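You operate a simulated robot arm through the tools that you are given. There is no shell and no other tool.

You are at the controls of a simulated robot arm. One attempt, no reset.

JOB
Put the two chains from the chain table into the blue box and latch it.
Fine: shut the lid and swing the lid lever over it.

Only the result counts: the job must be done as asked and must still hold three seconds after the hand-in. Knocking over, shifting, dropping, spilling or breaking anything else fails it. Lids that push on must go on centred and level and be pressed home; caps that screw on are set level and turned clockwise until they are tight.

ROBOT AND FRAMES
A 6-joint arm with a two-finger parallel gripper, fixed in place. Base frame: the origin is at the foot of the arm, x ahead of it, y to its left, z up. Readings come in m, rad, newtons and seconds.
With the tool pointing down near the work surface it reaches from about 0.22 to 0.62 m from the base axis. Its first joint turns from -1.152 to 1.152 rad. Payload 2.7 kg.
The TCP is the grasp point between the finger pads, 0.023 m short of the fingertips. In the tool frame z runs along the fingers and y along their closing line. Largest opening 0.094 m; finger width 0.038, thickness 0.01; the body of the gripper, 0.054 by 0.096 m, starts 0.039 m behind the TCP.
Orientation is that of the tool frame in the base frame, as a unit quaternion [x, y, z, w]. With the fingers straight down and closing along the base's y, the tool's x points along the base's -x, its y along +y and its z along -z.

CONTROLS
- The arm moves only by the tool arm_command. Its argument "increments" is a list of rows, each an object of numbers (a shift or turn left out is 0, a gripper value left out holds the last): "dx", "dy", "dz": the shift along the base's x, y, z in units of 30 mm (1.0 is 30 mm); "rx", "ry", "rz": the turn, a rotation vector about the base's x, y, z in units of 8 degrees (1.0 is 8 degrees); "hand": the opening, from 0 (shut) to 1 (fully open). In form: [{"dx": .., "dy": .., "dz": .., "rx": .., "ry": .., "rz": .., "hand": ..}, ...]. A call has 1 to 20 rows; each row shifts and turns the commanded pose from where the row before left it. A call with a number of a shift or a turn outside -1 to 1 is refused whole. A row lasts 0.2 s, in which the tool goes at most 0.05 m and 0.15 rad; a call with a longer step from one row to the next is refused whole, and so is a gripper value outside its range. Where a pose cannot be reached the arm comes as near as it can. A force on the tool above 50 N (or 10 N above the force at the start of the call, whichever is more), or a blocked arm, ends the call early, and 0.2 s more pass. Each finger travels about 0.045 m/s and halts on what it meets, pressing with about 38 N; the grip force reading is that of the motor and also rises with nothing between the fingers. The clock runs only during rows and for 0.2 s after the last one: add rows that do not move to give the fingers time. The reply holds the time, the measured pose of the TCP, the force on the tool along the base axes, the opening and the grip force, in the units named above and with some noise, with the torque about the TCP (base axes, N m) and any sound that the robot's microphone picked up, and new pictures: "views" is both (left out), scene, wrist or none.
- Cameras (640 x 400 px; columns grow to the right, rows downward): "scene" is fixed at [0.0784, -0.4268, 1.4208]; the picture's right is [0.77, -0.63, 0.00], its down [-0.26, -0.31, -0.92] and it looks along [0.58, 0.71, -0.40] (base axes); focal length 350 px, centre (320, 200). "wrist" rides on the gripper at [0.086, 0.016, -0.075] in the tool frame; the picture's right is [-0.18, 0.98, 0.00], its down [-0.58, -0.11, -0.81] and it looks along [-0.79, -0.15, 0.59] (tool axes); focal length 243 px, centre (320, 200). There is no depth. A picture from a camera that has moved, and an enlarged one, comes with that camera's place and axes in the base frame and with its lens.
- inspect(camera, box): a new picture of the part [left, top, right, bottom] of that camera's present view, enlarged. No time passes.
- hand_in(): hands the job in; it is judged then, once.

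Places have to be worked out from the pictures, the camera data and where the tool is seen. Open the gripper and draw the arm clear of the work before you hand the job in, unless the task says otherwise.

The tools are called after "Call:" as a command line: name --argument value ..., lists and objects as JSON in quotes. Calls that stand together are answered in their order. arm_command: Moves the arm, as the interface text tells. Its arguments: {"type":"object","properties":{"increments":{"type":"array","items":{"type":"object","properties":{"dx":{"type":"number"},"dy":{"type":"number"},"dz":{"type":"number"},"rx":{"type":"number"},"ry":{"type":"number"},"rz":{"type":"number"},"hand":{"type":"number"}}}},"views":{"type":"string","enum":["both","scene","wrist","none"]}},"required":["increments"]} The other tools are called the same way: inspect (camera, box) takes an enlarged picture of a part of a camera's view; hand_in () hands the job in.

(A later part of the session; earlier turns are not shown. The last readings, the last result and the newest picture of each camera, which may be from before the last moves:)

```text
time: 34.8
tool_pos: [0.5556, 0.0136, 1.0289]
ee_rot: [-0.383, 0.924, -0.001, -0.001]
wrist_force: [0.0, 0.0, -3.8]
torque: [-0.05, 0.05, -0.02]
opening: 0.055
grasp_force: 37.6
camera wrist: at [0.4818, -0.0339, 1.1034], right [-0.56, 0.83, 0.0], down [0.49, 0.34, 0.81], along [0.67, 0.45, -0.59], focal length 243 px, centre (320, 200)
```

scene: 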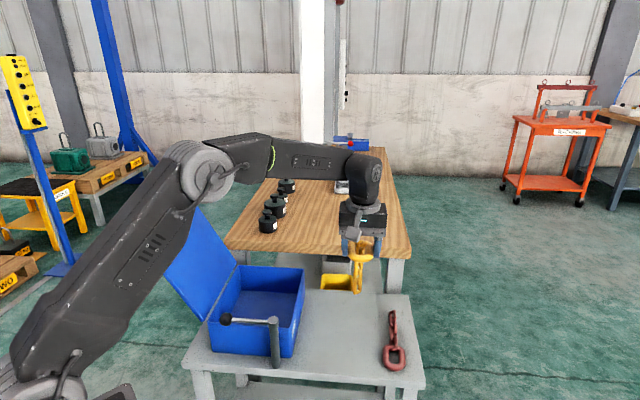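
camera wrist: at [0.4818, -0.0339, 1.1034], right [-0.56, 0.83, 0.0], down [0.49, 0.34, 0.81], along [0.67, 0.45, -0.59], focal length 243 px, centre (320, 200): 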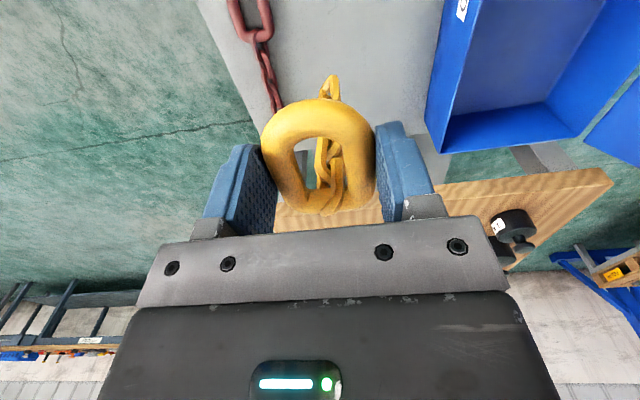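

The chain is fully off the table, its tail about 0.12 m below the TCP. I carry it over the open box.

Call:
arm_command --increments '[{"dx": -0.15, "dy": 0.5}, {"dx": -0.29, "dy": 0.9}, {"dx": -0.29, "dy": 0.9}, {"dx": -0.29, "dy": 0.9}, {"dx": -0.29, "dy": 0.9}, {"dx": -0.29, "dy": 0.9}, {"dx": -0.29, "dy": 0.9}, {"dx": -0.29, "dy": 0.9}, {"dx": -0.29, "dy": 0.9}, {"dx": -0.29, "dy": 0.9}, {"dx": -0.29, "dy": 0.9}, {"dx": -0.29, "dy": 0.9}, {"dx": -0.1, "dy": 0.2}, {}, {}]' --views "both"

```text
time: 38.0
tool_pos: [0.4537, 0.3341, 1.0287]
ee_rot: [-0.382, 0.924, -0.001, 0.0]
wrist_force: [-0.2, 0.8, -4.1]
torque: [-0.04, 0.02, -0.01]
opening: 0.0551
grasp_force: 37.8
camera wrist: at [0.3797, 0.2863, 1.1037], right [-0.56, 0.83, 0.0], down [0.49, 0.34, 0.81], along [0.67, 0.45, -0.59], focal length 243 px, centre (320, 200)
```

scene: 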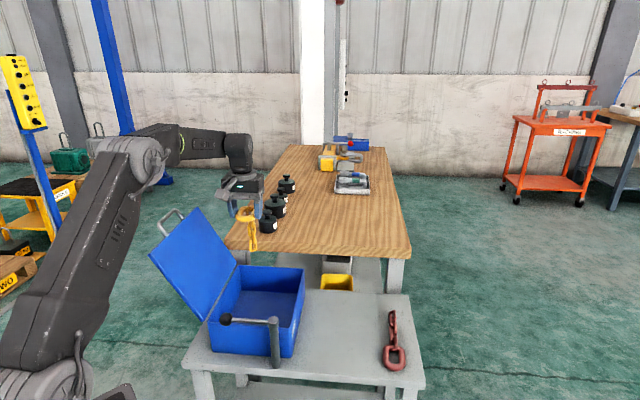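
wrist: 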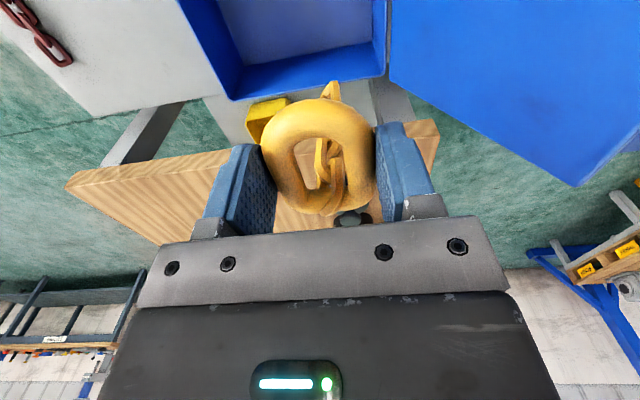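

The wrist view puts the box walls about 0.067 m to the hinge side of the tool, 0.129 m to the handle side and 0.074 m ahead, so the chain hangs well inside. I lower straight down into the box.

Call:
arm_command --increments '[{"dz": -0.6, "dx": -0.05, "dy": -0.05}, {"dz": -0.75, "dx": -0.05, "dy": -0.05}, {"dz": -0.75, "dx": -0.05, "dy": -0.05}, {"dz": -0.75}, {"dz": -0.75}, {"dz": -0.75}, {"dz": -0.75}, {"dz": -0.7}, {}]' --views "both"

```text
time: 40.0
tool_pos: [0.4474, 0.3291, 0.8549]
ee_rot: [-0.383, 0.924, -0.001, 0.0]
wrist_force: [0.9, 0.1, -2.7]
torque: [-0.06, 0.1, 0.01]
opening: 0.0552
grasp_force: 37.9
camera wrist: at [0.3748, 0.281, 0.9296], right [-0.56, 0.83, 0.0], down [0.49, 0.34, 0.81], along [0.67, 0.45, -0.59], focal length 243 px, centre (320, 200)
```

scene: 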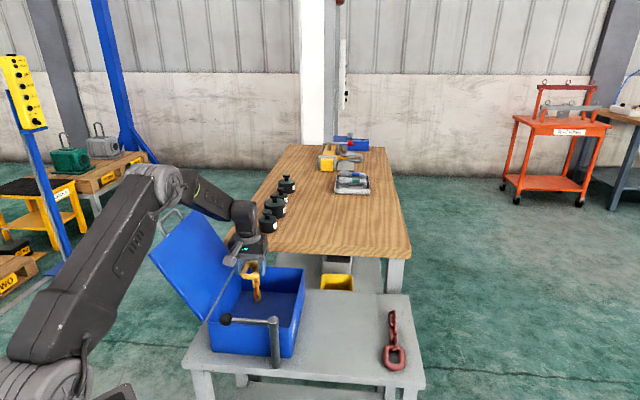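
wrist: 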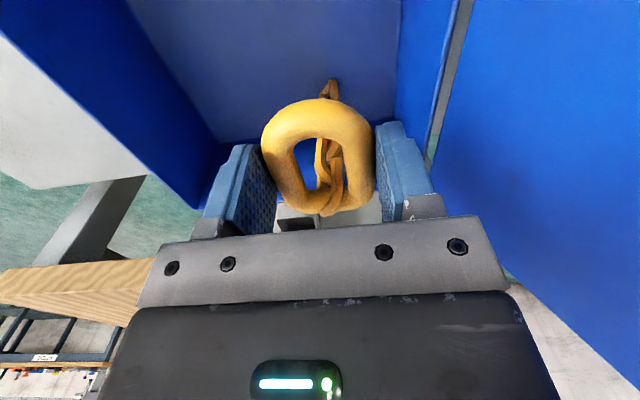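

The chain is in the box and clear of the walls. I lower further until the ring is near the floor.

Call:
arm_command --increments '[{"dz": -0.5, "dx": -0.03, "dy": -0.03}, {"dz": -0.5, "dx": -0.03, "dy": -0.03}, {"dz": -0.5, "dx": -0.03, "dy": -0.03}, {"dz": -0.5, "dx": -0.03, "dy": -0.03}, {"dz": -0.5, "dx": -0.03, "dy": -0.03}, {"dz": -0.5, "dx": -0.03, "dy": -0.03}, {"dz": -0.4, "dx": -0.03, "dy": -0.03}, {}]' --views "both"

```text
time: 41.8
tool_pos: [0.4419, 0.3226, 0.7534]
ee_rot: [-0.382, 0.924, -0.002, -0.001]
wrist_force: [-0.3, -0.2, -3.3]
torque: [-0.08, 0.09, -0.02]
opening: 0.0154
grasp_force: 38.3
camera wrist: at [0.3682, 0.2742, 0.8277], right [-0.56, 0.83, 0.0], down [0.49, 0.34, 0.81], along [0.67, 0.45, -0.59], focal length 243 px, centre (320, 200)
```

scene: 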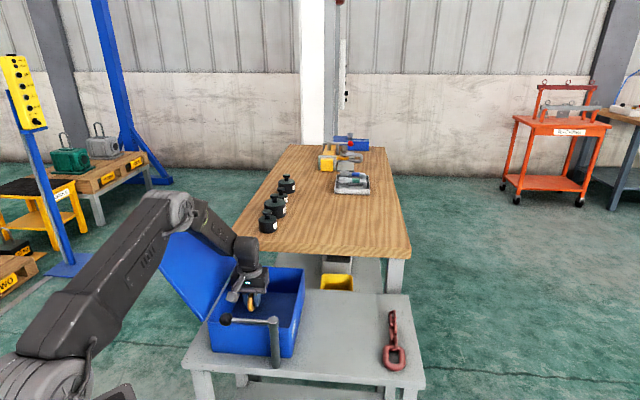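
wrist: 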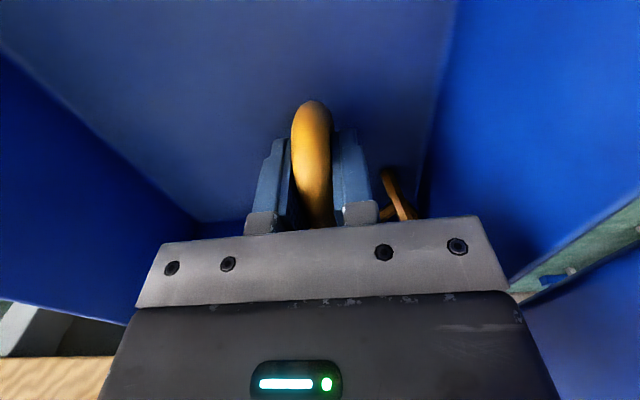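

The ring tipped on edge in the fingers (opening 15 mm) as the links met the floor, but it is still held and inside the box. I lower gently until the floor takes its weight.

Call:
arm_command --increments '[{"dz": -0.2}, {"dz": -0.2}, {}]' --views "wrist"

Call:
inspect --camera "scene" --box '[190, 220, 330, 370]'

```text
time: 42.5
tool_pos: [0.4428, 0.3224, 0.7432]
ee_rot: [-0.383, 0.924, 0.0, 0.0]
wrist_force: [-7.1, -7.0, 16.7]
torque: [0.12, 0.03, 0.0]
opening: 0.0154
grasp_force: 37.7
camera wrist: at [0.3684, 0.2741, 0.8171], right [-0.57, 0.83, 0.0], down [0.49, 0.34, 0.81], along [0.67, 0.45, -0.59], focal length 243 px, centre (320, 200)
```

wrist: 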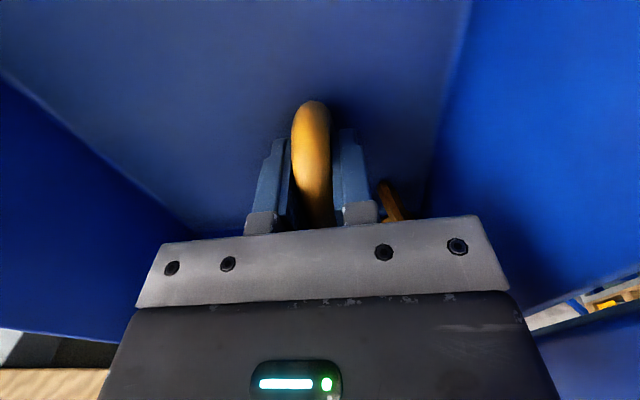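

```text
2.67 times, centred on (260, 295) of scene
camera zoom: at [0.078, -0.4271, 1.4207], right [0.77, -0.63, 0.0], down [-0.26, -0.31, -0.92], along [0.58, 0.71, -0.4], focal length 932 px, centre (480, -53)
```

zoom: 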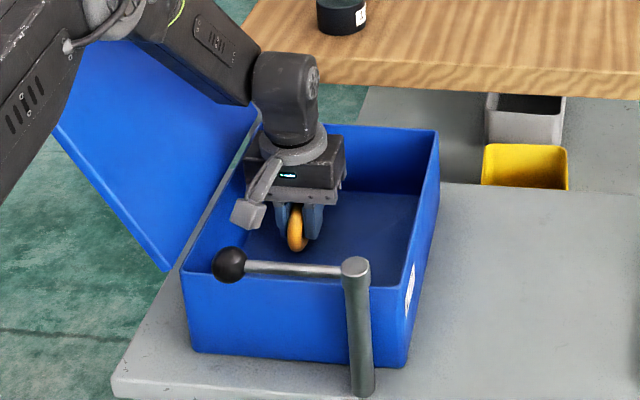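

The floor now takes the weight, and the ring stands on edge just above it. I ease up slightly and open the fingers.

Call:
arm_command --increments '[{"dz": 0.08}, {"hand": 0.6}, {}, {}, {}, {}]' --views "both"

```text
time: 44.0
tool_pos: [0.4414, 0.3224, 0.7444]
ee_rot: [-0.383, 0.924, -0.001, -0.001]
wrist_force: [0.6, 0.8, 0.0]
torque: [-0.01, 0.0, 0.01]
opening: 0.0568
grasp_force: 0.6
camera wrist: at [0.3681, 0.2742, 0.8185], right [-0.56, 0.83, 0.0], down [0.49, 0.34, 0.81], along [0.67, 0.45, -0.59], focal length 243 px, centre (320, 200)
```

scene: 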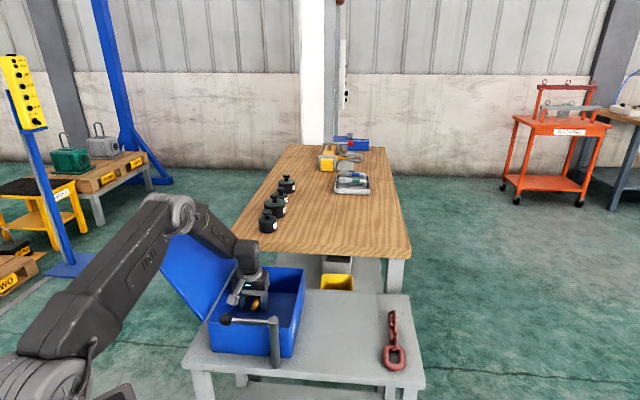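
wrist: 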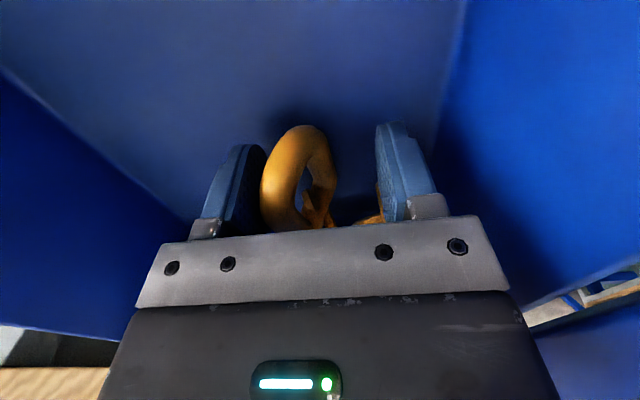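

The ring is released and leans between the fingers. I open a little more and rise straight out.

Call:
arm_command --increments '[{"hand": 0.75}, {}, {"dz": 0.3}, {"dz": 0.5}, {"dz": 0.7}, {"dz": 0.9}, {"dz": 0.9}, {"dz": 0.9}, {"dz": 0.9}, {"dz": 0.9}, {"dz": 0.9}, {}]' --views "both"

```text
time: 46.5
tool_pos: [0.4419, 0.3227, 0.9522]
ee_rot: [-0.383, 0.924, -0.001, 0.0]
wrist_force: [0.0, 0.3, 0.0]
torque: [-0.01, -0.04, 0.01]
opening: 0.0706
grasp_force: 0.1
camera wrist: at [0.3687, 0.2748, 1.0266], right [-0.56, 0.83, 0.0], down [0.49, 0.34, 0.81], along [0.67, 0.45, -0.59], focal length 243 px, centre (320, 200)
```

scene: 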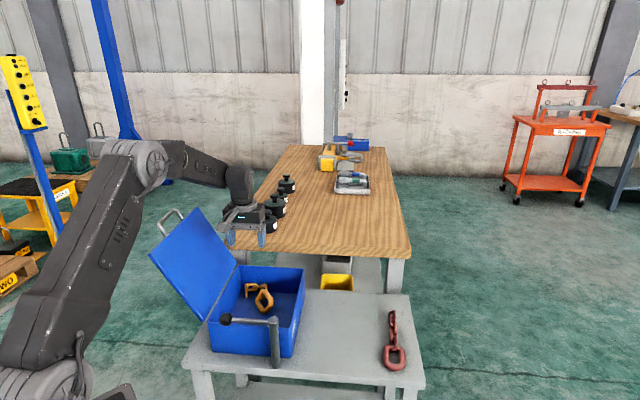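
wrist: 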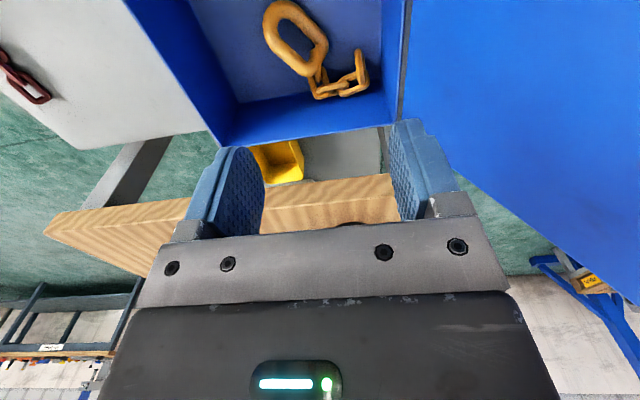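

The yellow chain lies flat in the box. Next is the red chain: I judge its ring centre to be near (0.622, -0.051), its axis turned a few degrees less than the tool, close to the reach limit. I move to an observing position behind it.

Call:
arm_command --increments '[{"dx": 0.307, "dy": -0.906}, {"dx": 0.307, "dy": -0.906}, {"dx": 0.307, "dy": -0.906}, {"dx": 0.307, "dy": -0.906}, {"dx": 0.307, "dy": -0.906}, {"dx": 0.307, "dy": -0.906, "dz": -0.2}, {"dx": 0.307, "dy": -0.906, "dz": -0.2}, {"dx": 0.307, "dy": -0.906, "dz": -0.2}, {"dx": 0.307, "dy": -0.906, "dz": -0.2}, {"dx": 0.307, "dy": -0.906, "dz": -0.2}, {"dx": 0.307, "dy": -0.906, "dz": -0.2}, {"dx": 0.307, "dy": -0.906, "dz": -0.2, "hand": 0.9}, {"dx": 0.307, "dy": -0.906, "dz": -0.2}, {"dx": 0.307, "dy": -0.906, "dz": -0.2, "rz": -0.25}, {"dx": 0.307, "dy": -0.906, "dz": -0.2, "rz": -0.25}, {}]' --views "both"

```text
time: 50.0
tool_pos: [0.5804, -0.0859, 0.8932]
ee_rot: [-0.35, 0.937, -0.002, -0.001]
wrist_force: [-0.4, 0.6, -0.2]
torque: [-0.05, -0.01, 0.02]
opening: 0.0846
grasp_force: 0.1
camera wrist: at [0.5034, -0.1289, 0.9666], right [-0.51, 0.86, 0.0], down [0.51, 0.3, 0.81], along [0.7, 0.41, -0.59], focal length 243 px, centre (320, 200)
```

scene: 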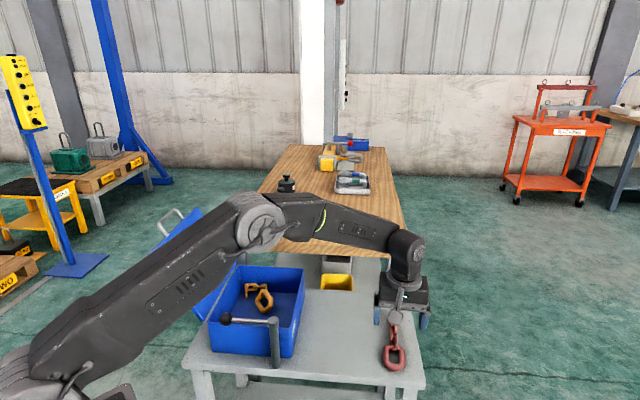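
wrist: 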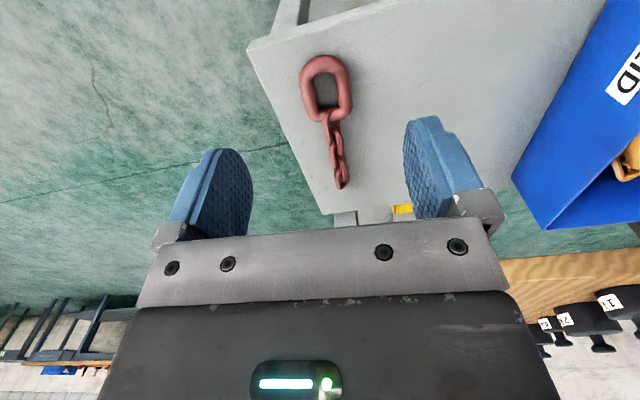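

The tool is now aligned with the red chain within about 1°. The ring centre is near (0.6245, -0.0515), and I aim about 10 mm short of it at (0.617, -0.058) to stay within reach, coming down part way first.

Call:
arm_command --increments '[{"dx": 0.244, "dy": 0.186, "dz": -0.6}, {"dx": 0.244, "dy": 0.186, "dz": -0.75}, {"dx": 0.244, "dy": 0.186, "dz": -0.75}, {"dx": 0.244, "dy": 0.186, "dz": -0.75}, {"dx": 0.244, "dy": 0.186, "dz": -0.7}, {}]' --views "both"

```text
time: 51.4
tool_pos: [0.6158, -0.0574, 0.7844]
ee_rot: [-0.351, 0.936, 0.0, 0.001]
wrist_force: [-0.1, -0.2, 0.5]
torque: [0.0, 0.02, 0.0]
opening: 0.0847
grasp_force: 0.0
camera wrist: at [0.539, -0.1001, 0.8594], right [-0.51, 0.86, 0.0], down [0.51, 0.3, 0.81], along [0.7, 0.41, -0.59], focal length 243 px, centre (320, 200)
```

scene: 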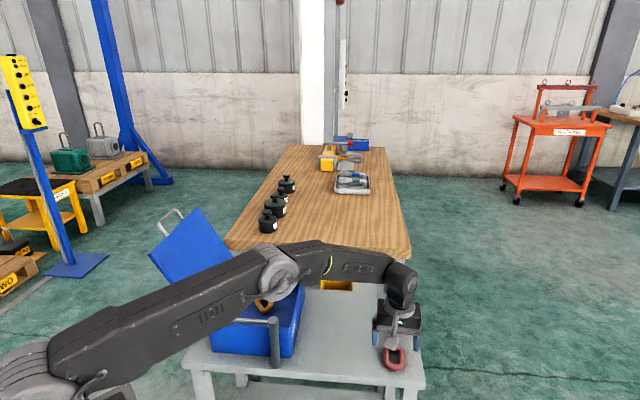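
wrist: 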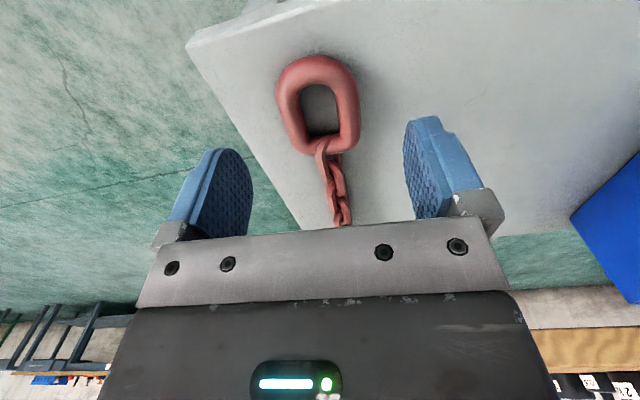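

The ring is about 8 mm ahead and centred within 3 mm. I nudge sideways and descend to the same grasp height as before (TCP z about 0.7245).

Call:
arm_command --increments '[{"dx": 0.12, "dy": -0.01, "dz": -0.4}, {"dz": -0.5}, {"dz": -0.5}, {"dz": -0.4}, {"dz": -0.2}, {}]' --views "both"

```text
time: 52.8
tool_pos: [0.6198, -0.058, 0.7234]
ee_rot: [-0.35, 0.937, -0.001, -0.001]
wrist_force: [0.3, 0.2, -0.9]
torque: [-0.03, 0.05, 0.03]
opening: 0.0846
grasp_force: 0.0
camera wrist: at [0.5431, -0.1003, 0.7982], right [-0.51, 0.86, 0.0], down [0.51, 0.3, 0.81], along [0.7, 0.41, -0.59], focal length 243 px, centre (320, 200)
```

scene: 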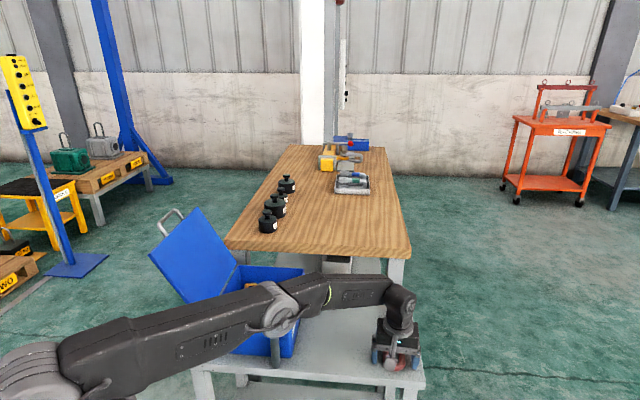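
wrist: 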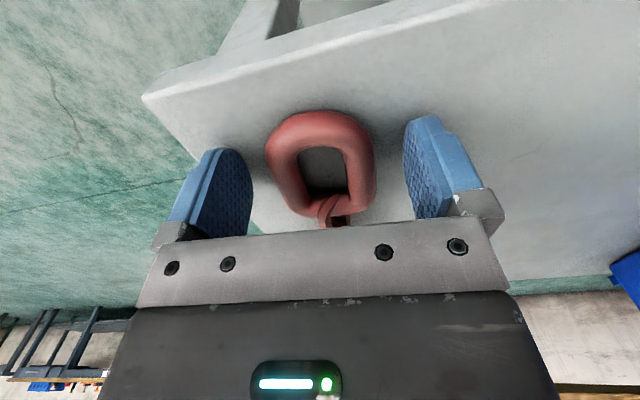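

No contact force and the ring is between the pads. I close.

Call:
arm_command --increments '[{"hand": 0}, {}, {}, {}]' --views "wrist"

```text
time: 53.8
tool_pos: [0.6199, -0.0565, 0.7241]
ee_rot: [-0.35, 0.937, -0.001, -0.001]
wrist_force: [-0.7, 0.6, 0.0]
torque: [0.06, 0.03, 0.03]
opening: 0.0546
grasp_force: 38.1
camera wrist: at [0.5432, -0.1002, 0.7984], right [-0.51, 0.86, 0.0], down [0.51, 0.3, 0.81], along [0.7, 0.41, -0.59], focal length 243 px, centre (320, 200)
```

wrist: 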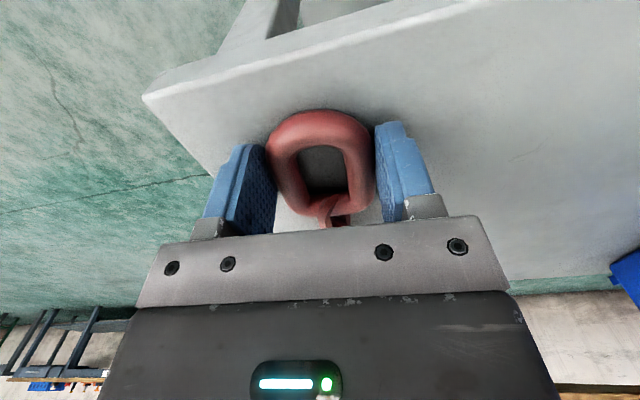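

The red ring is gripped (54.6 mm). I lift slowly.

Call:
arm_command --increments '[{"dz": 0.2}, {"dz": 0.4}, {"dz": 0.5}, {"dz": 0.6}, {"dz": 0.7, "dx": -0.1}, {"dz": 0.8, "dx": -0.2}, {"dz": 0.8, "dx": -0.2}, {"dz": 0.8, "dx": -0.2}, {"dz": 0.9, "dx": -0.2}, {"dz": 0.9, "dx": -0.2}, {"dz": 0.9, "dx": -0.2}, {"dz": 0.9, "dx": -0.2}, {"dz": 0.9, "dx": -0.2}, {"dz": 0.9, "dx": -0.2}, {}]' --views "both"

```text
time: 57.0
tool_pos: [0.5615, -0.0568, 1.0316]
ee_rot: [-0.35, 0.937, -0.001, 0.0]
wrist_force: [-0.7, -0.6, -4.1]
torque: [-0.07, 0.08, -0.01]
opening: 0.0551
grasp_force: 37.9
camera wrist: at [0.4859, -0.1, 1.1046], right [-0.51, 0.86, 0.0], down [0.51, 0.3, 0.81], along [0.7, 0.41, -0.59], focal length 243 px, centre (320, 200)
```

scene: 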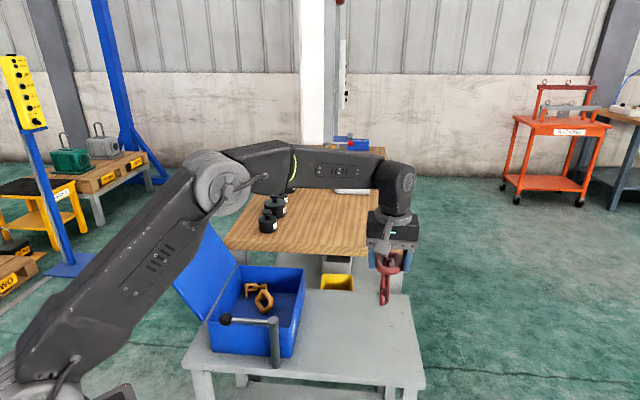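
wrist: 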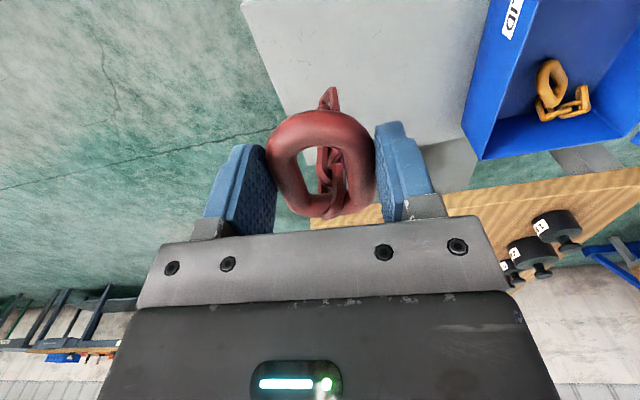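

The red chain is held at 4 N. I carry it over the box to the spot nearer the front and handle side, at about (0.462, 0.250), next to the yellow ring, and restore the yaw to 45°.

Call:
arm_command --increments '[{"dx": -0.15, "dy": 0.5, "rz": 0.25}, {"dx": -0.3, "dy": 0.9, "rz": 0.25}, {"dx": -0.3, "dy": 0.9}, {"dx": -0.3, "dy": 0.9}, {"dx": -0.3, "dy": 0.9}, {"dx": -0.3, "dy": 0.9}, {"dx": -0.3, "dy": 0.9}, {"dx": -0.3, "dy": 0.9}, {"dx": -0.3, "dy": 0.9}, {"dx": -0.3, "dy": 0.9}, {"dx": -0.3, "dy": 0.9}, {"dx": -0.18, "dy": 0.7}, {}, {}]' --views "both"

```text
time: 60.0
tool_pos: [0.4617, 0.2493, 1.0311]
ee_rot: [-0.382, 0.924, -0.001, 0.001]
wrist_force: [-0.7, -0.3, -4.2]
torque: [-0.09, 0.08, 0.03]
opening: 0.0552
grasp_force: 38.3
camera wrist: at [0.3889, 0.2004, 1.1049], right [-0.56, 0.83, 0.0], down [0.49, 0.34, 0.81], along [0.67, 0.45, -0.59], focal length 243 px, centre (320, 200)
```

scene: 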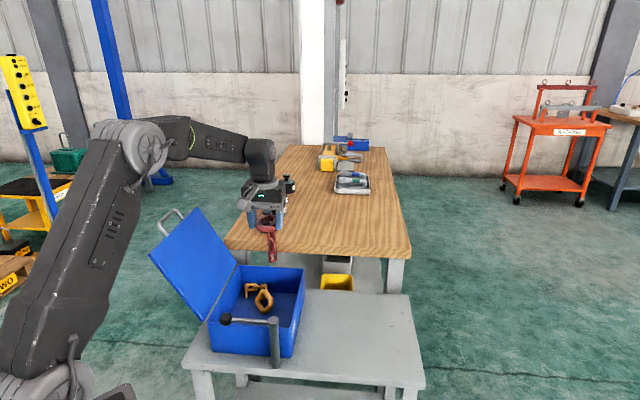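
wrist: 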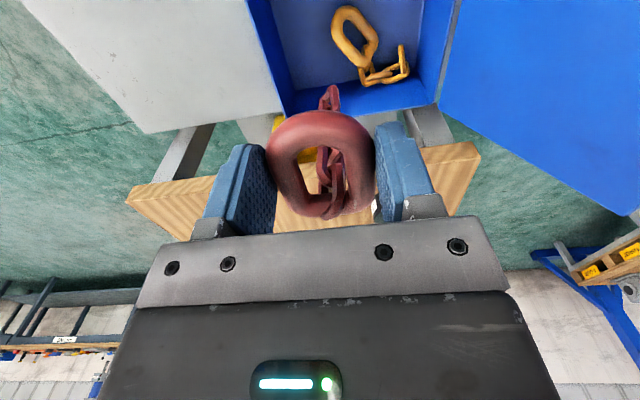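

Position checks out: the ring will go in beside the yellow one. I lower into the box.

Call:
arm_command --increments '[{"dz": -0.6}, {"dz": -0.8}, {"dz": -0.8}, {"dz": -0.8}, {"dz": -0.8}, {"dz": -0.8}, {"dz": -0.7}, {}]' --views "both"

```text
time: 61.8
tool_pos: [0.4631, 0.249, 0.8711]
ee_rot: [-0.383, 0.924, -0.001, 0.0]
wrist_force: [-0.2, -0.4, -3.4]
torque: [-0.05, 0.07, -0.02]
opening: 0.0551
grasp_force: 37.4
camera wrist: at [0.3898, 0.2001, 0.9451], right [-0.56, 0.83, 0.0], down [0.49, 0.34, 0.81], along [0.67, 0.45, -0.59], focal length 243 px, centre (320, 200)
```

scene: 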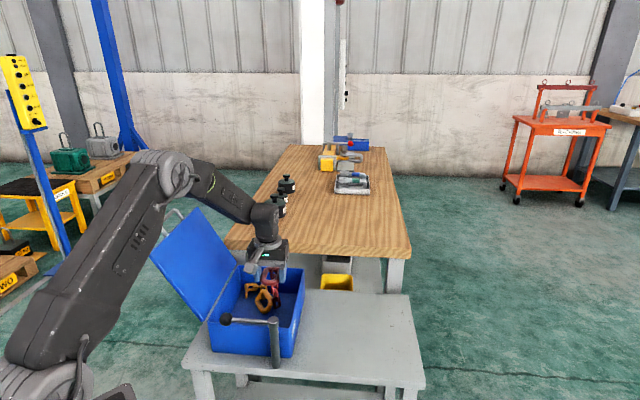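
wrist: 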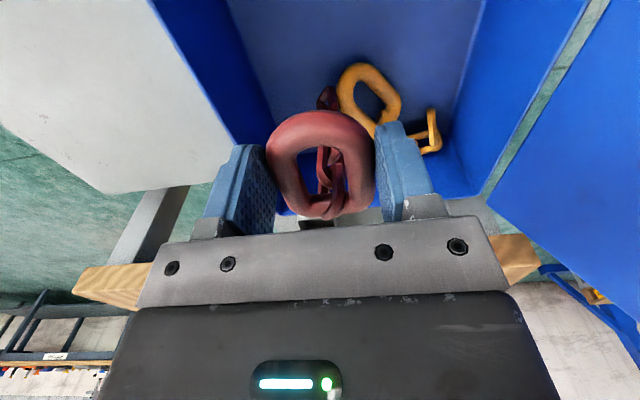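

The clearance to the handle-side wall is about 27 mm. I continue down gently.

Call:
arm_command --increments '[{"dz": -0.5}, {"dz": -0.5}, {"dz": -0.5}, {"dz": -0.5}, {"dz": -0.5}, {"dz": -0.5}, {}]' --views "both"

Call:
inspect --camera "scene" --box '[190, 220, 330, 370]'

```text
time: 63.4
tool_pos: [0.4615, 0.249, 0.78]
ee_rot: [-0.383, 0.924, -0.002, -0.001]
wrist_force: [-0.5, -0.3, -1.8]
torque: [-0.05, 0.02, 0.0]
opening: 0.0549
grasp_force: 37.9
camera wrist: at [0.3877, 0.2011, 0.8554], right [-0.56, 0.83, 0.0], down [0.49, 0.34, 0.81], along [0.67, 0.45, -0.59], focal length 243 px, centre (320, 200)
```

scene: 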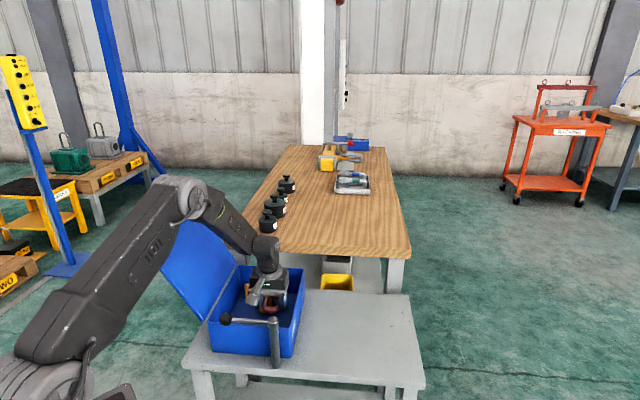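
wrist: 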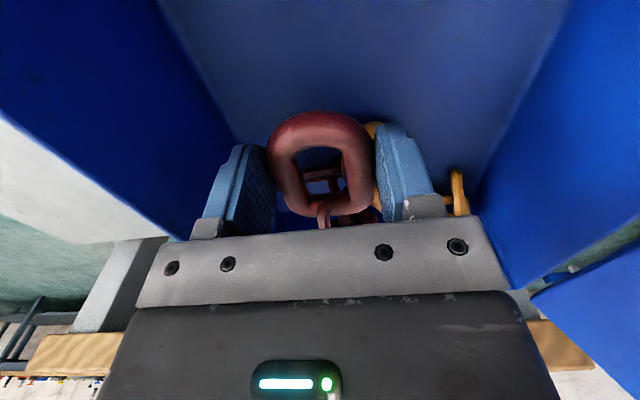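

```text
2.67 times, centred on (260, 295) of scene
camera zoom: at [0.0785, -0.4268, 1.4208], right [0.77, -0.63, 0.0], down [-0.26, -0.31, -0.92], along [0.58, 0.71, -0.4], focal length 932 px, centre (480, -53)
```

zoom: 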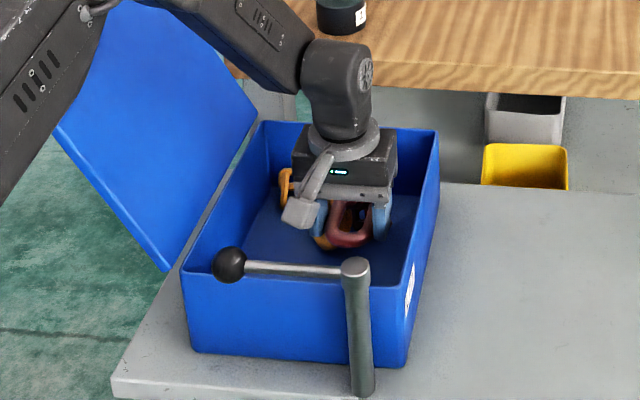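

The chain's links are mostly resting on the floor. I lower another 18 mm (the camera housing stays above the rim), then check before releasing.

Call:
arm_command --increments '[{"dz": -0.2}, {"dz": -0.2}, {"dz": -0.2}, {}]' --views "both"

```text
time: 64.3
tool_pos: [0.4615, 0.2488, 0.764]
ee_rot: [-0.383, 0.924, -0.001, 0.0]
wrist_force: [0.4, -0.2, -1.0]
torque: [0.03, -0.03, -0.04]
opening: 0.0551
grasp_force: 38.2
camera wrist: at [0.3885, 0.2003, 0.8378], right [-0.56, 0.83, 0.0], down [0.49, 0.34, 0.81], along [0.67, 0.45, -0.59], focal length 243 px, centre (320, 200)
```

scene: 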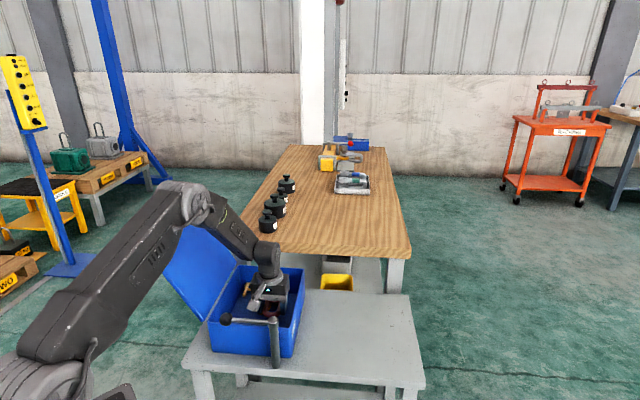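
wrist: 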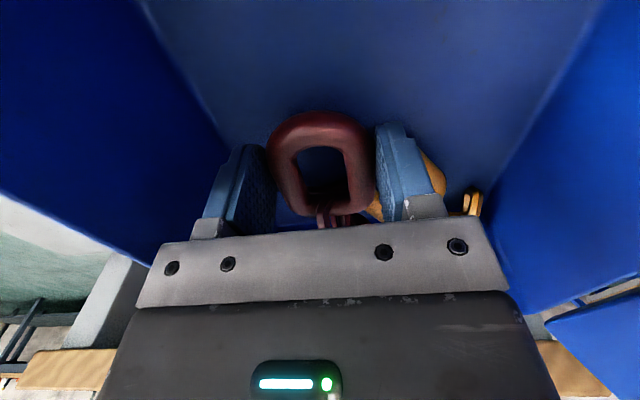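

Nearly all the weight is off the hand now. I lower 9 mm more and open.

Call:
arm_command --increments '[{"dz": -0.15}, {"dz": -0.15}, {"hand": 0.78}, {}, {}, {}]' --views "both"

```text
time: 65.8
tool_pos: [0.4625, 0.2494, 0.7532]
ee_rot: [-0.382, 0.924, -0.001, -0.001]
wrist_force: [0.9, 0.7, -1.3]
torque: [0.0, 0.03, 0.01]
opening: 0.0733
grasp_force: 0.1
camera wrist: at [0.3887, 0.2002, 0.8288], right [-0.56, 0.83, 0.0], down [0.49, 0.34, 0.81], along [0.67, 0.45, -0.59], focal length 243 px, centre (320, 200)
```

scene: 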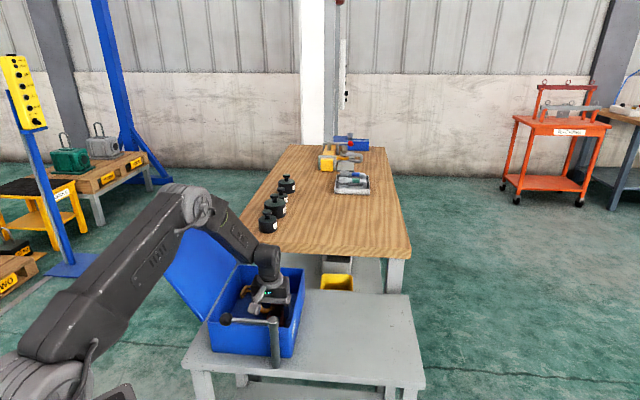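
wrist: 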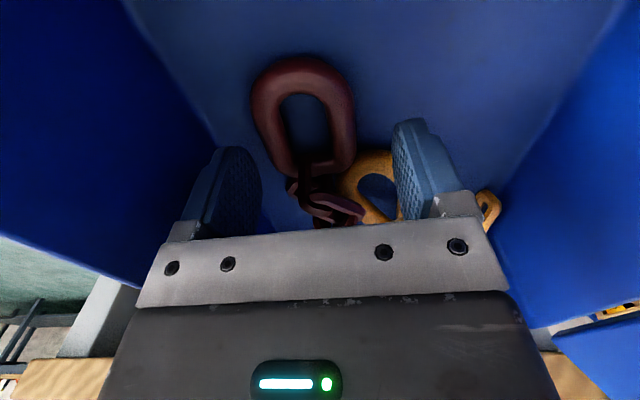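

The red ring lies on the box floor, free of the fingers. I rise straight out.

Call:
arm_command --increments '[{"dz": 0.3}, {"dz": 0.5}, {"dz": 0.7}, {"dz": 0.9}, {"dz": 0.9}, {"dz": 0.9}, {"dz": 0.9}, {"dz": 0.9}, {"dz": 0.9}, {"dz": 0.9}, {"dz": 0.9}, {}]' --views "both"

Call:
inspect --camera "scene" --box '[140, 200, 330, 370]'

```text
time: 68.3
tool_pos: [0.4622, 0.2493, 1.0148]
ee_rot: [-0.382, 0.924, -0.002, 0.0]
wrist_force: [0.2, -0.5, -0.8]
torque: [0.0, 0.0, -0.02]
opening: 0.0731
grasp_force: 0.2
camera wrist: at [0.3887, 0.2005, 1.0884], right [-0.56, 0.83, 0.0], down [0.49, 0.34, 0.81], along [0.67, 0.45, -0.59], focal length 243 px, centre (320, 200)
```

scene: 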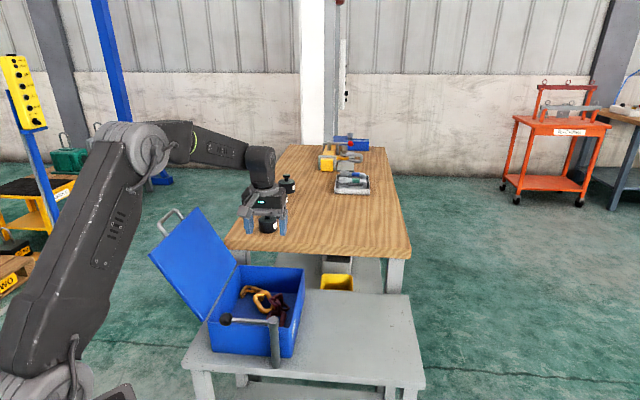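
wrist: 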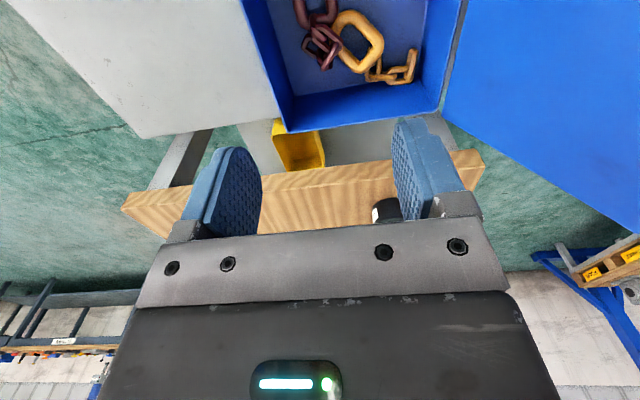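

```text
2.35 times, centred on (235, 285) of scene
camera zoom: at [0.0784, -0.4268, 1.4208], right [0.77, -0.63, 0.0], down [-0.26, -0.31, -0.92], along [0.58, 0.71, -0.4], focal length 823 px, centre (520, 0)
```

zoom: 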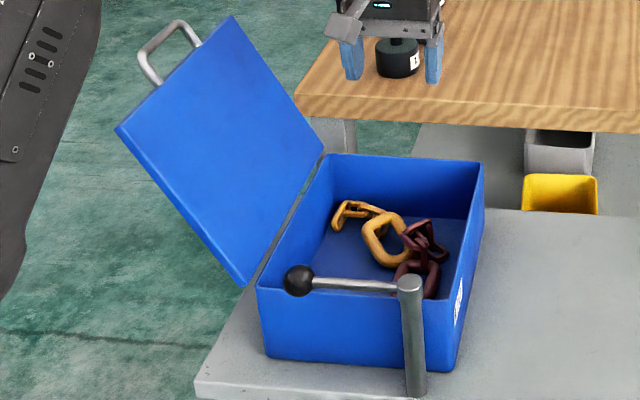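

Both chains lie inside the box, below the rim. Now the lid: I rise and go back above its handle with a narrow opening to regrip it.

Call:
arm_command --increments '[{"dz": 0.875, "hand": 0.24}, {"dz": 0.875}, {"dz": 0.875}, {"dz": 0.875}, {"dx": -0.74, "dy": 0.786}, {"dx": -0.74, "dy": 0.786}, {"dx": -0.74, "dy": 0.786}, {"dx": -0.74, "dy": 0.786}, {"dx": -0.74, "dy": 0.786}, {"dx": -0.74, "dy": 0.786}, {"dx": -0.74, "dy": 0.786}, {"dx": -0.74, "dy": 0.786}, {}]' --views "both"

```text
time: 71.2
tool_pos: [0.2842, 0.4398, 1.1209]
ee_rot: [-0.383, 0.924, -0.001, 0.0]
wrist_force: [-0.4, 0.1, -0.4]
torque: [0.0, 0.0, 0.0]
opening: 0.0225
grasp_force: 0.0
camera wrist: at [0.211, 0.3902, 1.1948], right [-0.56, 0.83, 0.0], down [0.49, 0.34, 0.81], along [0.67, 0.45, -0.59], focal length 243 px, centre (320, 200)
```

scene: 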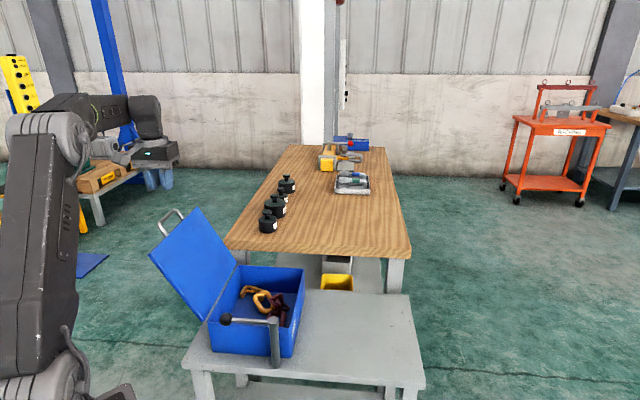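
wrist: 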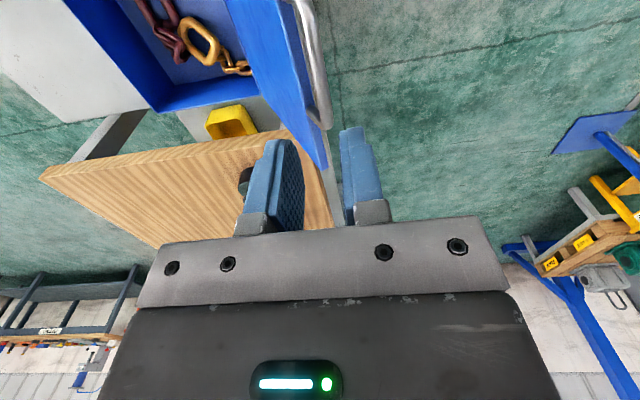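

The bar is visible below the fingers. I zoom in to check the lateral alignment before descending.

Call:
inspect --camera "wrist" --box '[240, 0, 400, 180]'

```text
2.22 times, centred on (320, 90) of wrist
camera zoom: at [0.211, 0.3902, 1.1948], right [-0.56, 0.83, 0.0], down [0.49, 0.34, 0.81], along [0.67, 0.45, -0.59], focal length 539 px, centre (320, 444)
```

zoom: 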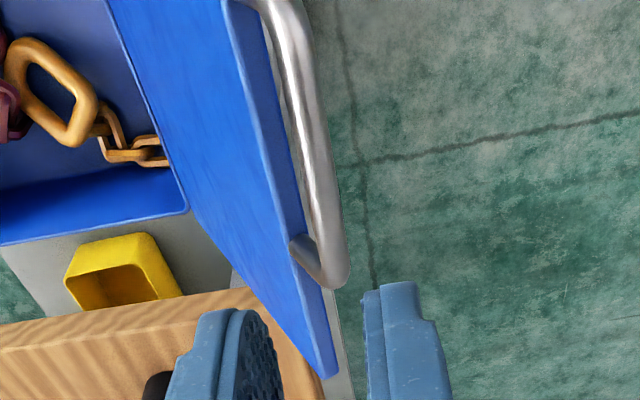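

The bar is centred under the fingers within a millimetre or two. I descend around it.

Call:
arm_command --increments '[{"dz": -0.8}, {"dz": -0.8}, {"dz": -0.6}, {"dz": -0.5}, {"dz": -0.4}, {}]' --views "both"

```text
time: 72.5
tool_pos: [0.2865, 0.437, 1.026]
ee_rot: [-0.383, 0.924, -0.002, 0.001]
wrist_force: [-0.1, 0.2, -0.9]
torque: [0.01, 0.02, 0.0]
opening: 0.0226
grasp_force: 0.0
camera wrist: at [0.2118, 0.3881, 1.1009], right [-0.56, 0.83, 0.0], down [0.49, 0.34, 0.81], along [0.67, 0.45, -0.59], focal length 243 px, centre (320, 200)
```

scene: 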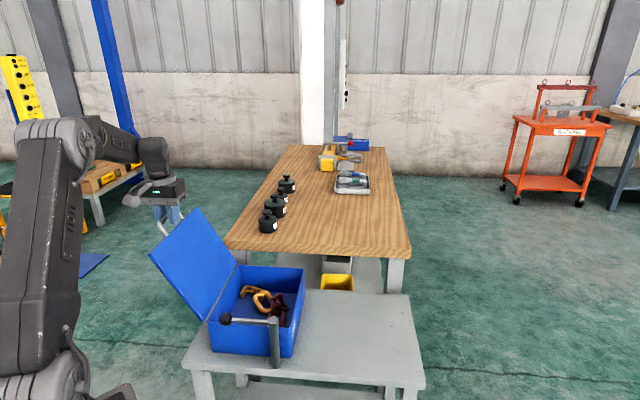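
wrist: 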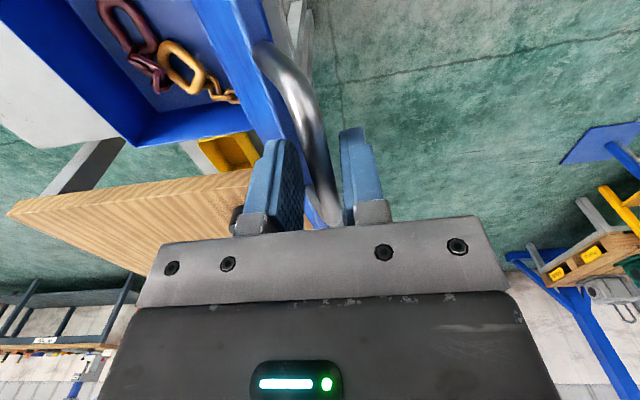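

The bar is between the pads with no contact force. I grip it.

Call:
arm_command --increments '[{"hand": 0}, {}, {}]' --views "none"

```text
time: 73.3
tool_pos: [0.2848, 0.4374, 1.0268]
ee_rot: [-0.382, 0.924, -0.001, 0.001]
wrist_force: [-2.5, 0.3, 0.9]
torque: [0.15, -0.09, -1.16]
opening: 0.0107
grasp_force: 45.0
```

The grip is on the bar again. I bring the lid back along the same circle, first to about 98°.

Call:
arm_command --increments '[{"dx": 0.521, "dy": -0.521, "dz": 0.357}, {"dx": 0.486, "dy": -0.486, "dz": 0.257}, {"dx": 0.497, "dy": -0.497, "dz": 0.197}, {"dx": 0.509, "dy": -0.509, "dz": 0.133}, {}]' --views "none"

```text
time: 74.5
tool_pos: [0.3443, 0.3772, 1.0562]
ee_rot: [-0.384, 0.923, -0.002, -0.002]
wrist_force: [0.0, -0.3, 0.2]
torque: [0.13, -0.03, -0.61]
opening: 0.0107
grasp_force: 44.8
```

Forces are almost zero, so the model holds. I continue to about 73°.

Call:
arm_command --increments '[{"dx": 0.514, "dy": -0.514, "dz": 0.07}, {"dx": 0.519, "dy": -0.519, "dz": 0.003}, {"dx": 0.516, "dy": -0.516, "dz": -0.057}, {"dx": 0.509, "dy": -0.509, "dz": -0.12}, {"dx": 0.5, "dy": -0.5, "dz": -0.183}, {}]' --views "scene"

```text
time: 76.0
tool_pos: [0.4226, 0.2991, 1.0473]
ee_rot: [-0.384, 0.923, -0.001, 0.001]
wrist_force: [0.7, -0.9, 3.6]
torque: [-0.02, 0.06, 0.82]
opening: 0.0107
grasp_force: 44.4
```

scene: 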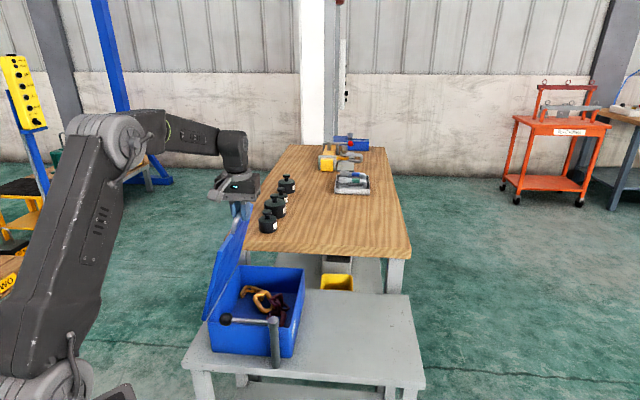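

Continuing the arc to about 48°, still with low forces.

Call:
arm_command --increments '[{"dx": 0.488, "dy": -0.488, "dz": -0.243}, {"dx": 0.471, "dy": -0.471, "dz": -0.303}, {"dx": 0.45, "dy": -0.45, "dz": -0.36}, {"dx": 0.427, "dy": -0.427, "dz": -0.413}, {"dx": 0.398, "dy": -0.398, "dz": -0.467}, {}]' --views "none"

```text
time: 77.3
tool_pos: [0.489, 0.2327, 0.9912]
ee_rot: [-0.383, 0.924, 0.0, 0.001]
wrist_force: [-2.9, -6.7, 1.9]
torque: [0.4, -0.38, 1.71]
opening: 0.0106
grasp_force: 45.0
```

About 48°, and only a small yaw torque to relieve. I continue to about 28°.

Call:
arm_command --increments '[{"dx": 0.355, "dy": -0.381, "dz": -0.513, "rz": 0.08}, {"dx": 0.337, "dy": -0.337, "dz": -0.557}, {"dx": 0.299, "dy": -0.299, "dz": -0.593}, {"dx": 0.264, "dy": -0.264, "dz": -0.63}, {}]' --views "scene"

```text
time: 78.5
tool_pos: [0.5264, 0.1953, 0.9246]
ee_rot: [-0.387, 0.922, -0.001, 0.0]
wrist_force: [-2.4, -7.3, -0.5]
torque: [0.17, -0.15, 0.58]
opening: 0.0106
grasp_force: 44.9
```

scene: 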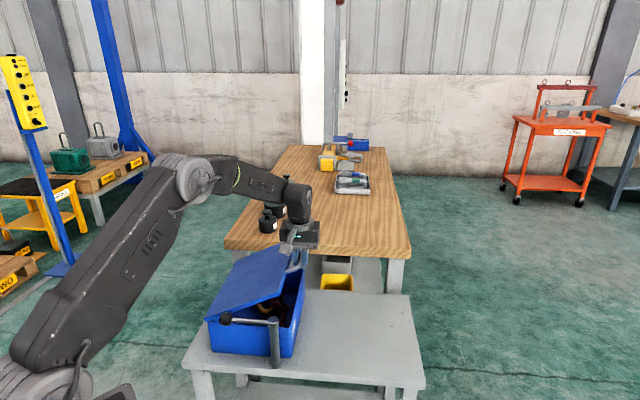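

Continuing down to about 8°.

Call:
arm_command --increments '[{"dx": 0.21, "dy": -0.234, "dz": -0.66}, {"dx": 0.181, "dy": -0.181, "dz": -0.687}, {"dx": 0.139, "dy": -0.139, "dz": -0.7}, {"dx": 0.092, "dy": -0.092, "dz": -0.6}, {}]' --views "none"

```text
time: 79.8
tool_pos: [0.5445, 0.1778, 0.8443]
ee_rot: [-0.389, 0.921, 0.0, 0.001]
wrist_force: [-2.6, 11.4, -3.4]
torque: [0.56, -0.55, 0.58]
opening: 0.0105
grasp_force: 44.3
```

The lid is about 9° from shut. I lower the last part slowly and watch for the seat.

Call:
arm_command --increments '[{"dz": -0.35, "dx": 0.01, "dy": 0.01}, {"dz": -0.35}, {"dz": -0.25, "dx": 0.01, "dy": -0.01}, {"dz": -0.15}, {}]' --views "scene"

Call:
inspect --camera "scene" --box '[190, 240, 330, 370]'

```text
time: 81.0
tool_pos: [0.5469, 0.176, 0.8123]
ee_rot: [-0.388, 0.922, -0.001, 0.002]
wrist_force: [14.9, -3.8, -1.2]
torque: [-0.06, 0.02, 0.8]
opening: 0.0106
grasp_force: 45.4
```

scene: 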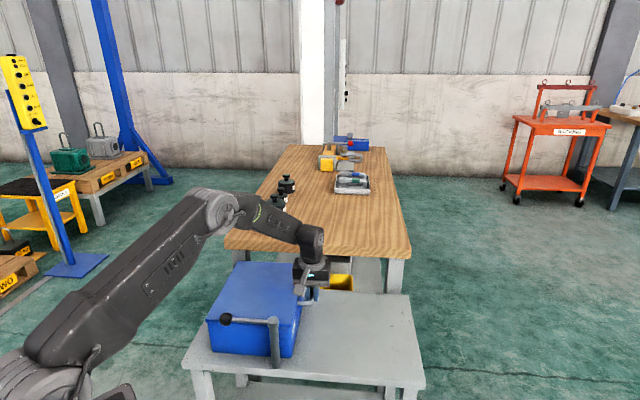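

```text
3.08 times, centred on (260, 305) of scene
camera zoom: at [0.0788, -0.4269, 1.4207], right [0.77, -0.63, 0.0], down [-0.26, -0.31, -0.92], along [0.58, 0.71, -0.4], focal length 1076 px, centre (505, -123)
```

zoom: 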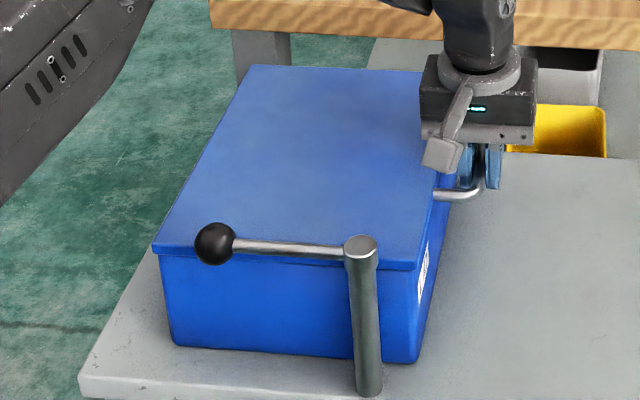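

The lid is nearly seated. I relieve the sideways force and press the last few millimetres home.

Call:
arm_command --increments '[{"dx": 0.05, "dy": -0.03, "dz": -0.06}, {"dz": -0.06}, {}]' --views "none"

```text
time: 81.8
tool_pos: [0.5468, 0.1746, 0.8091]
ee_rot: [-0.387, 0.922, -0.002, -0.002]
wrist_force: [-2.6, -7.1, 6.4]
torque: [0.69, -0.64, 0.74]
opening: 0.0108
grasp_force: 45.2
```

An upward reaction of 6 N at the original closed height shows the lid is down on the rim. I press a little more to confirm.

Call:
arm_command --increments '[{"dz": -0.06}, {}]' --views "none"

```text
time: 82.3
tool_pos: [0.5464, 0.1757, 0.8086]
ee_rot: [-0.389, 0.921, -0.001, 0.0]
wrist_force: [-11.6, -7.4, 25.4]
torque: [-0.79, 0.74, 0.66]
opening: 0.0106
grasp_force: 44.8
```

The lid is firmly seated (25 N). I release the handle and rise clear of it.

Call:
arm_command --increments '[{"dz": 0.08}, {"hand": 0.3}, {}, {}, {"dz": 0.5}, {"dz": 0.8}, {"dz": 0.9}, {"dz": 0.9}, {"dz": 0.9}, {"dz": 0.9}, {}]' --views "both"

Call:
inspect --camera "scene" --box '[190, 240, 330, 370]'

```text
time: 84.8
tool_pos: [0.546, 0.1773, 0.9554]
ee_rot: [-0.387, 0.922, -0.001, 0.0]
wrist_force: [0.2, -0.6, -0.3]
torque: [0.01, -0.03, 0.02]
opening: 0.0283
grasp_force: 0.1
camera wrist: at [0.4729, 0.1271, 1.0304], right [-0.57, 0.82, 0.0], down [0.48, 0.34, 0.81], along [0.66, 0.46, -0.59], focal length 243 px, centre (320, 200)
```

scene: 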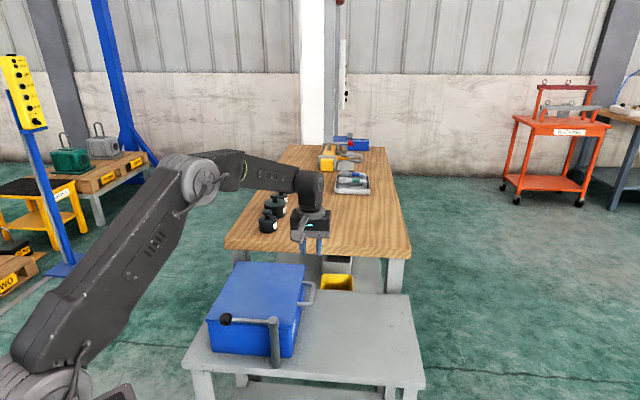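
wrist: 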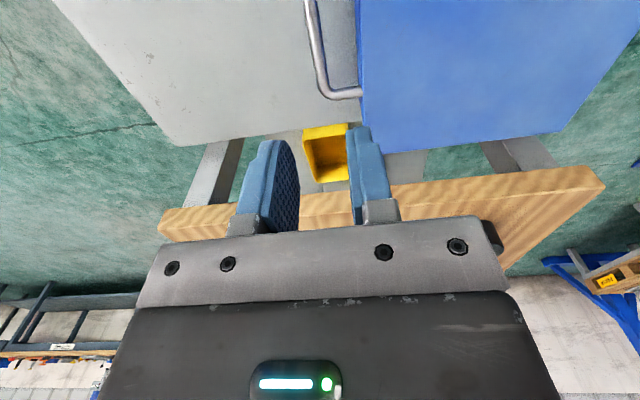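

```text
3.08 times, centred on (260, 305) of scene
camera zoom: at [0.0784, -0.4268, 1.4208], right [0.77, -0.63, 0.0], down [-0.26, -0.31, -0.92], along [0.58, 0.71, -0.4], focal length 1076 px, centre (505, -123)
```

zoom: 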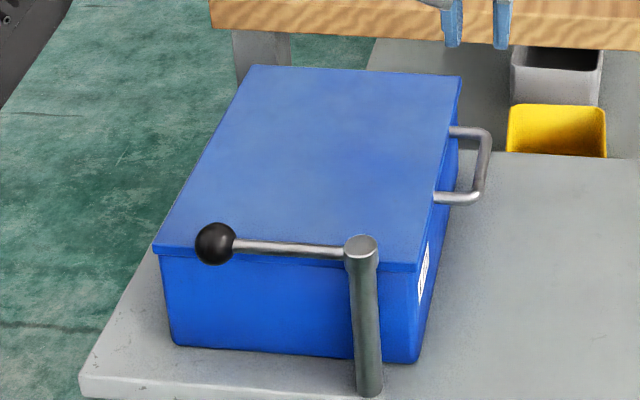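

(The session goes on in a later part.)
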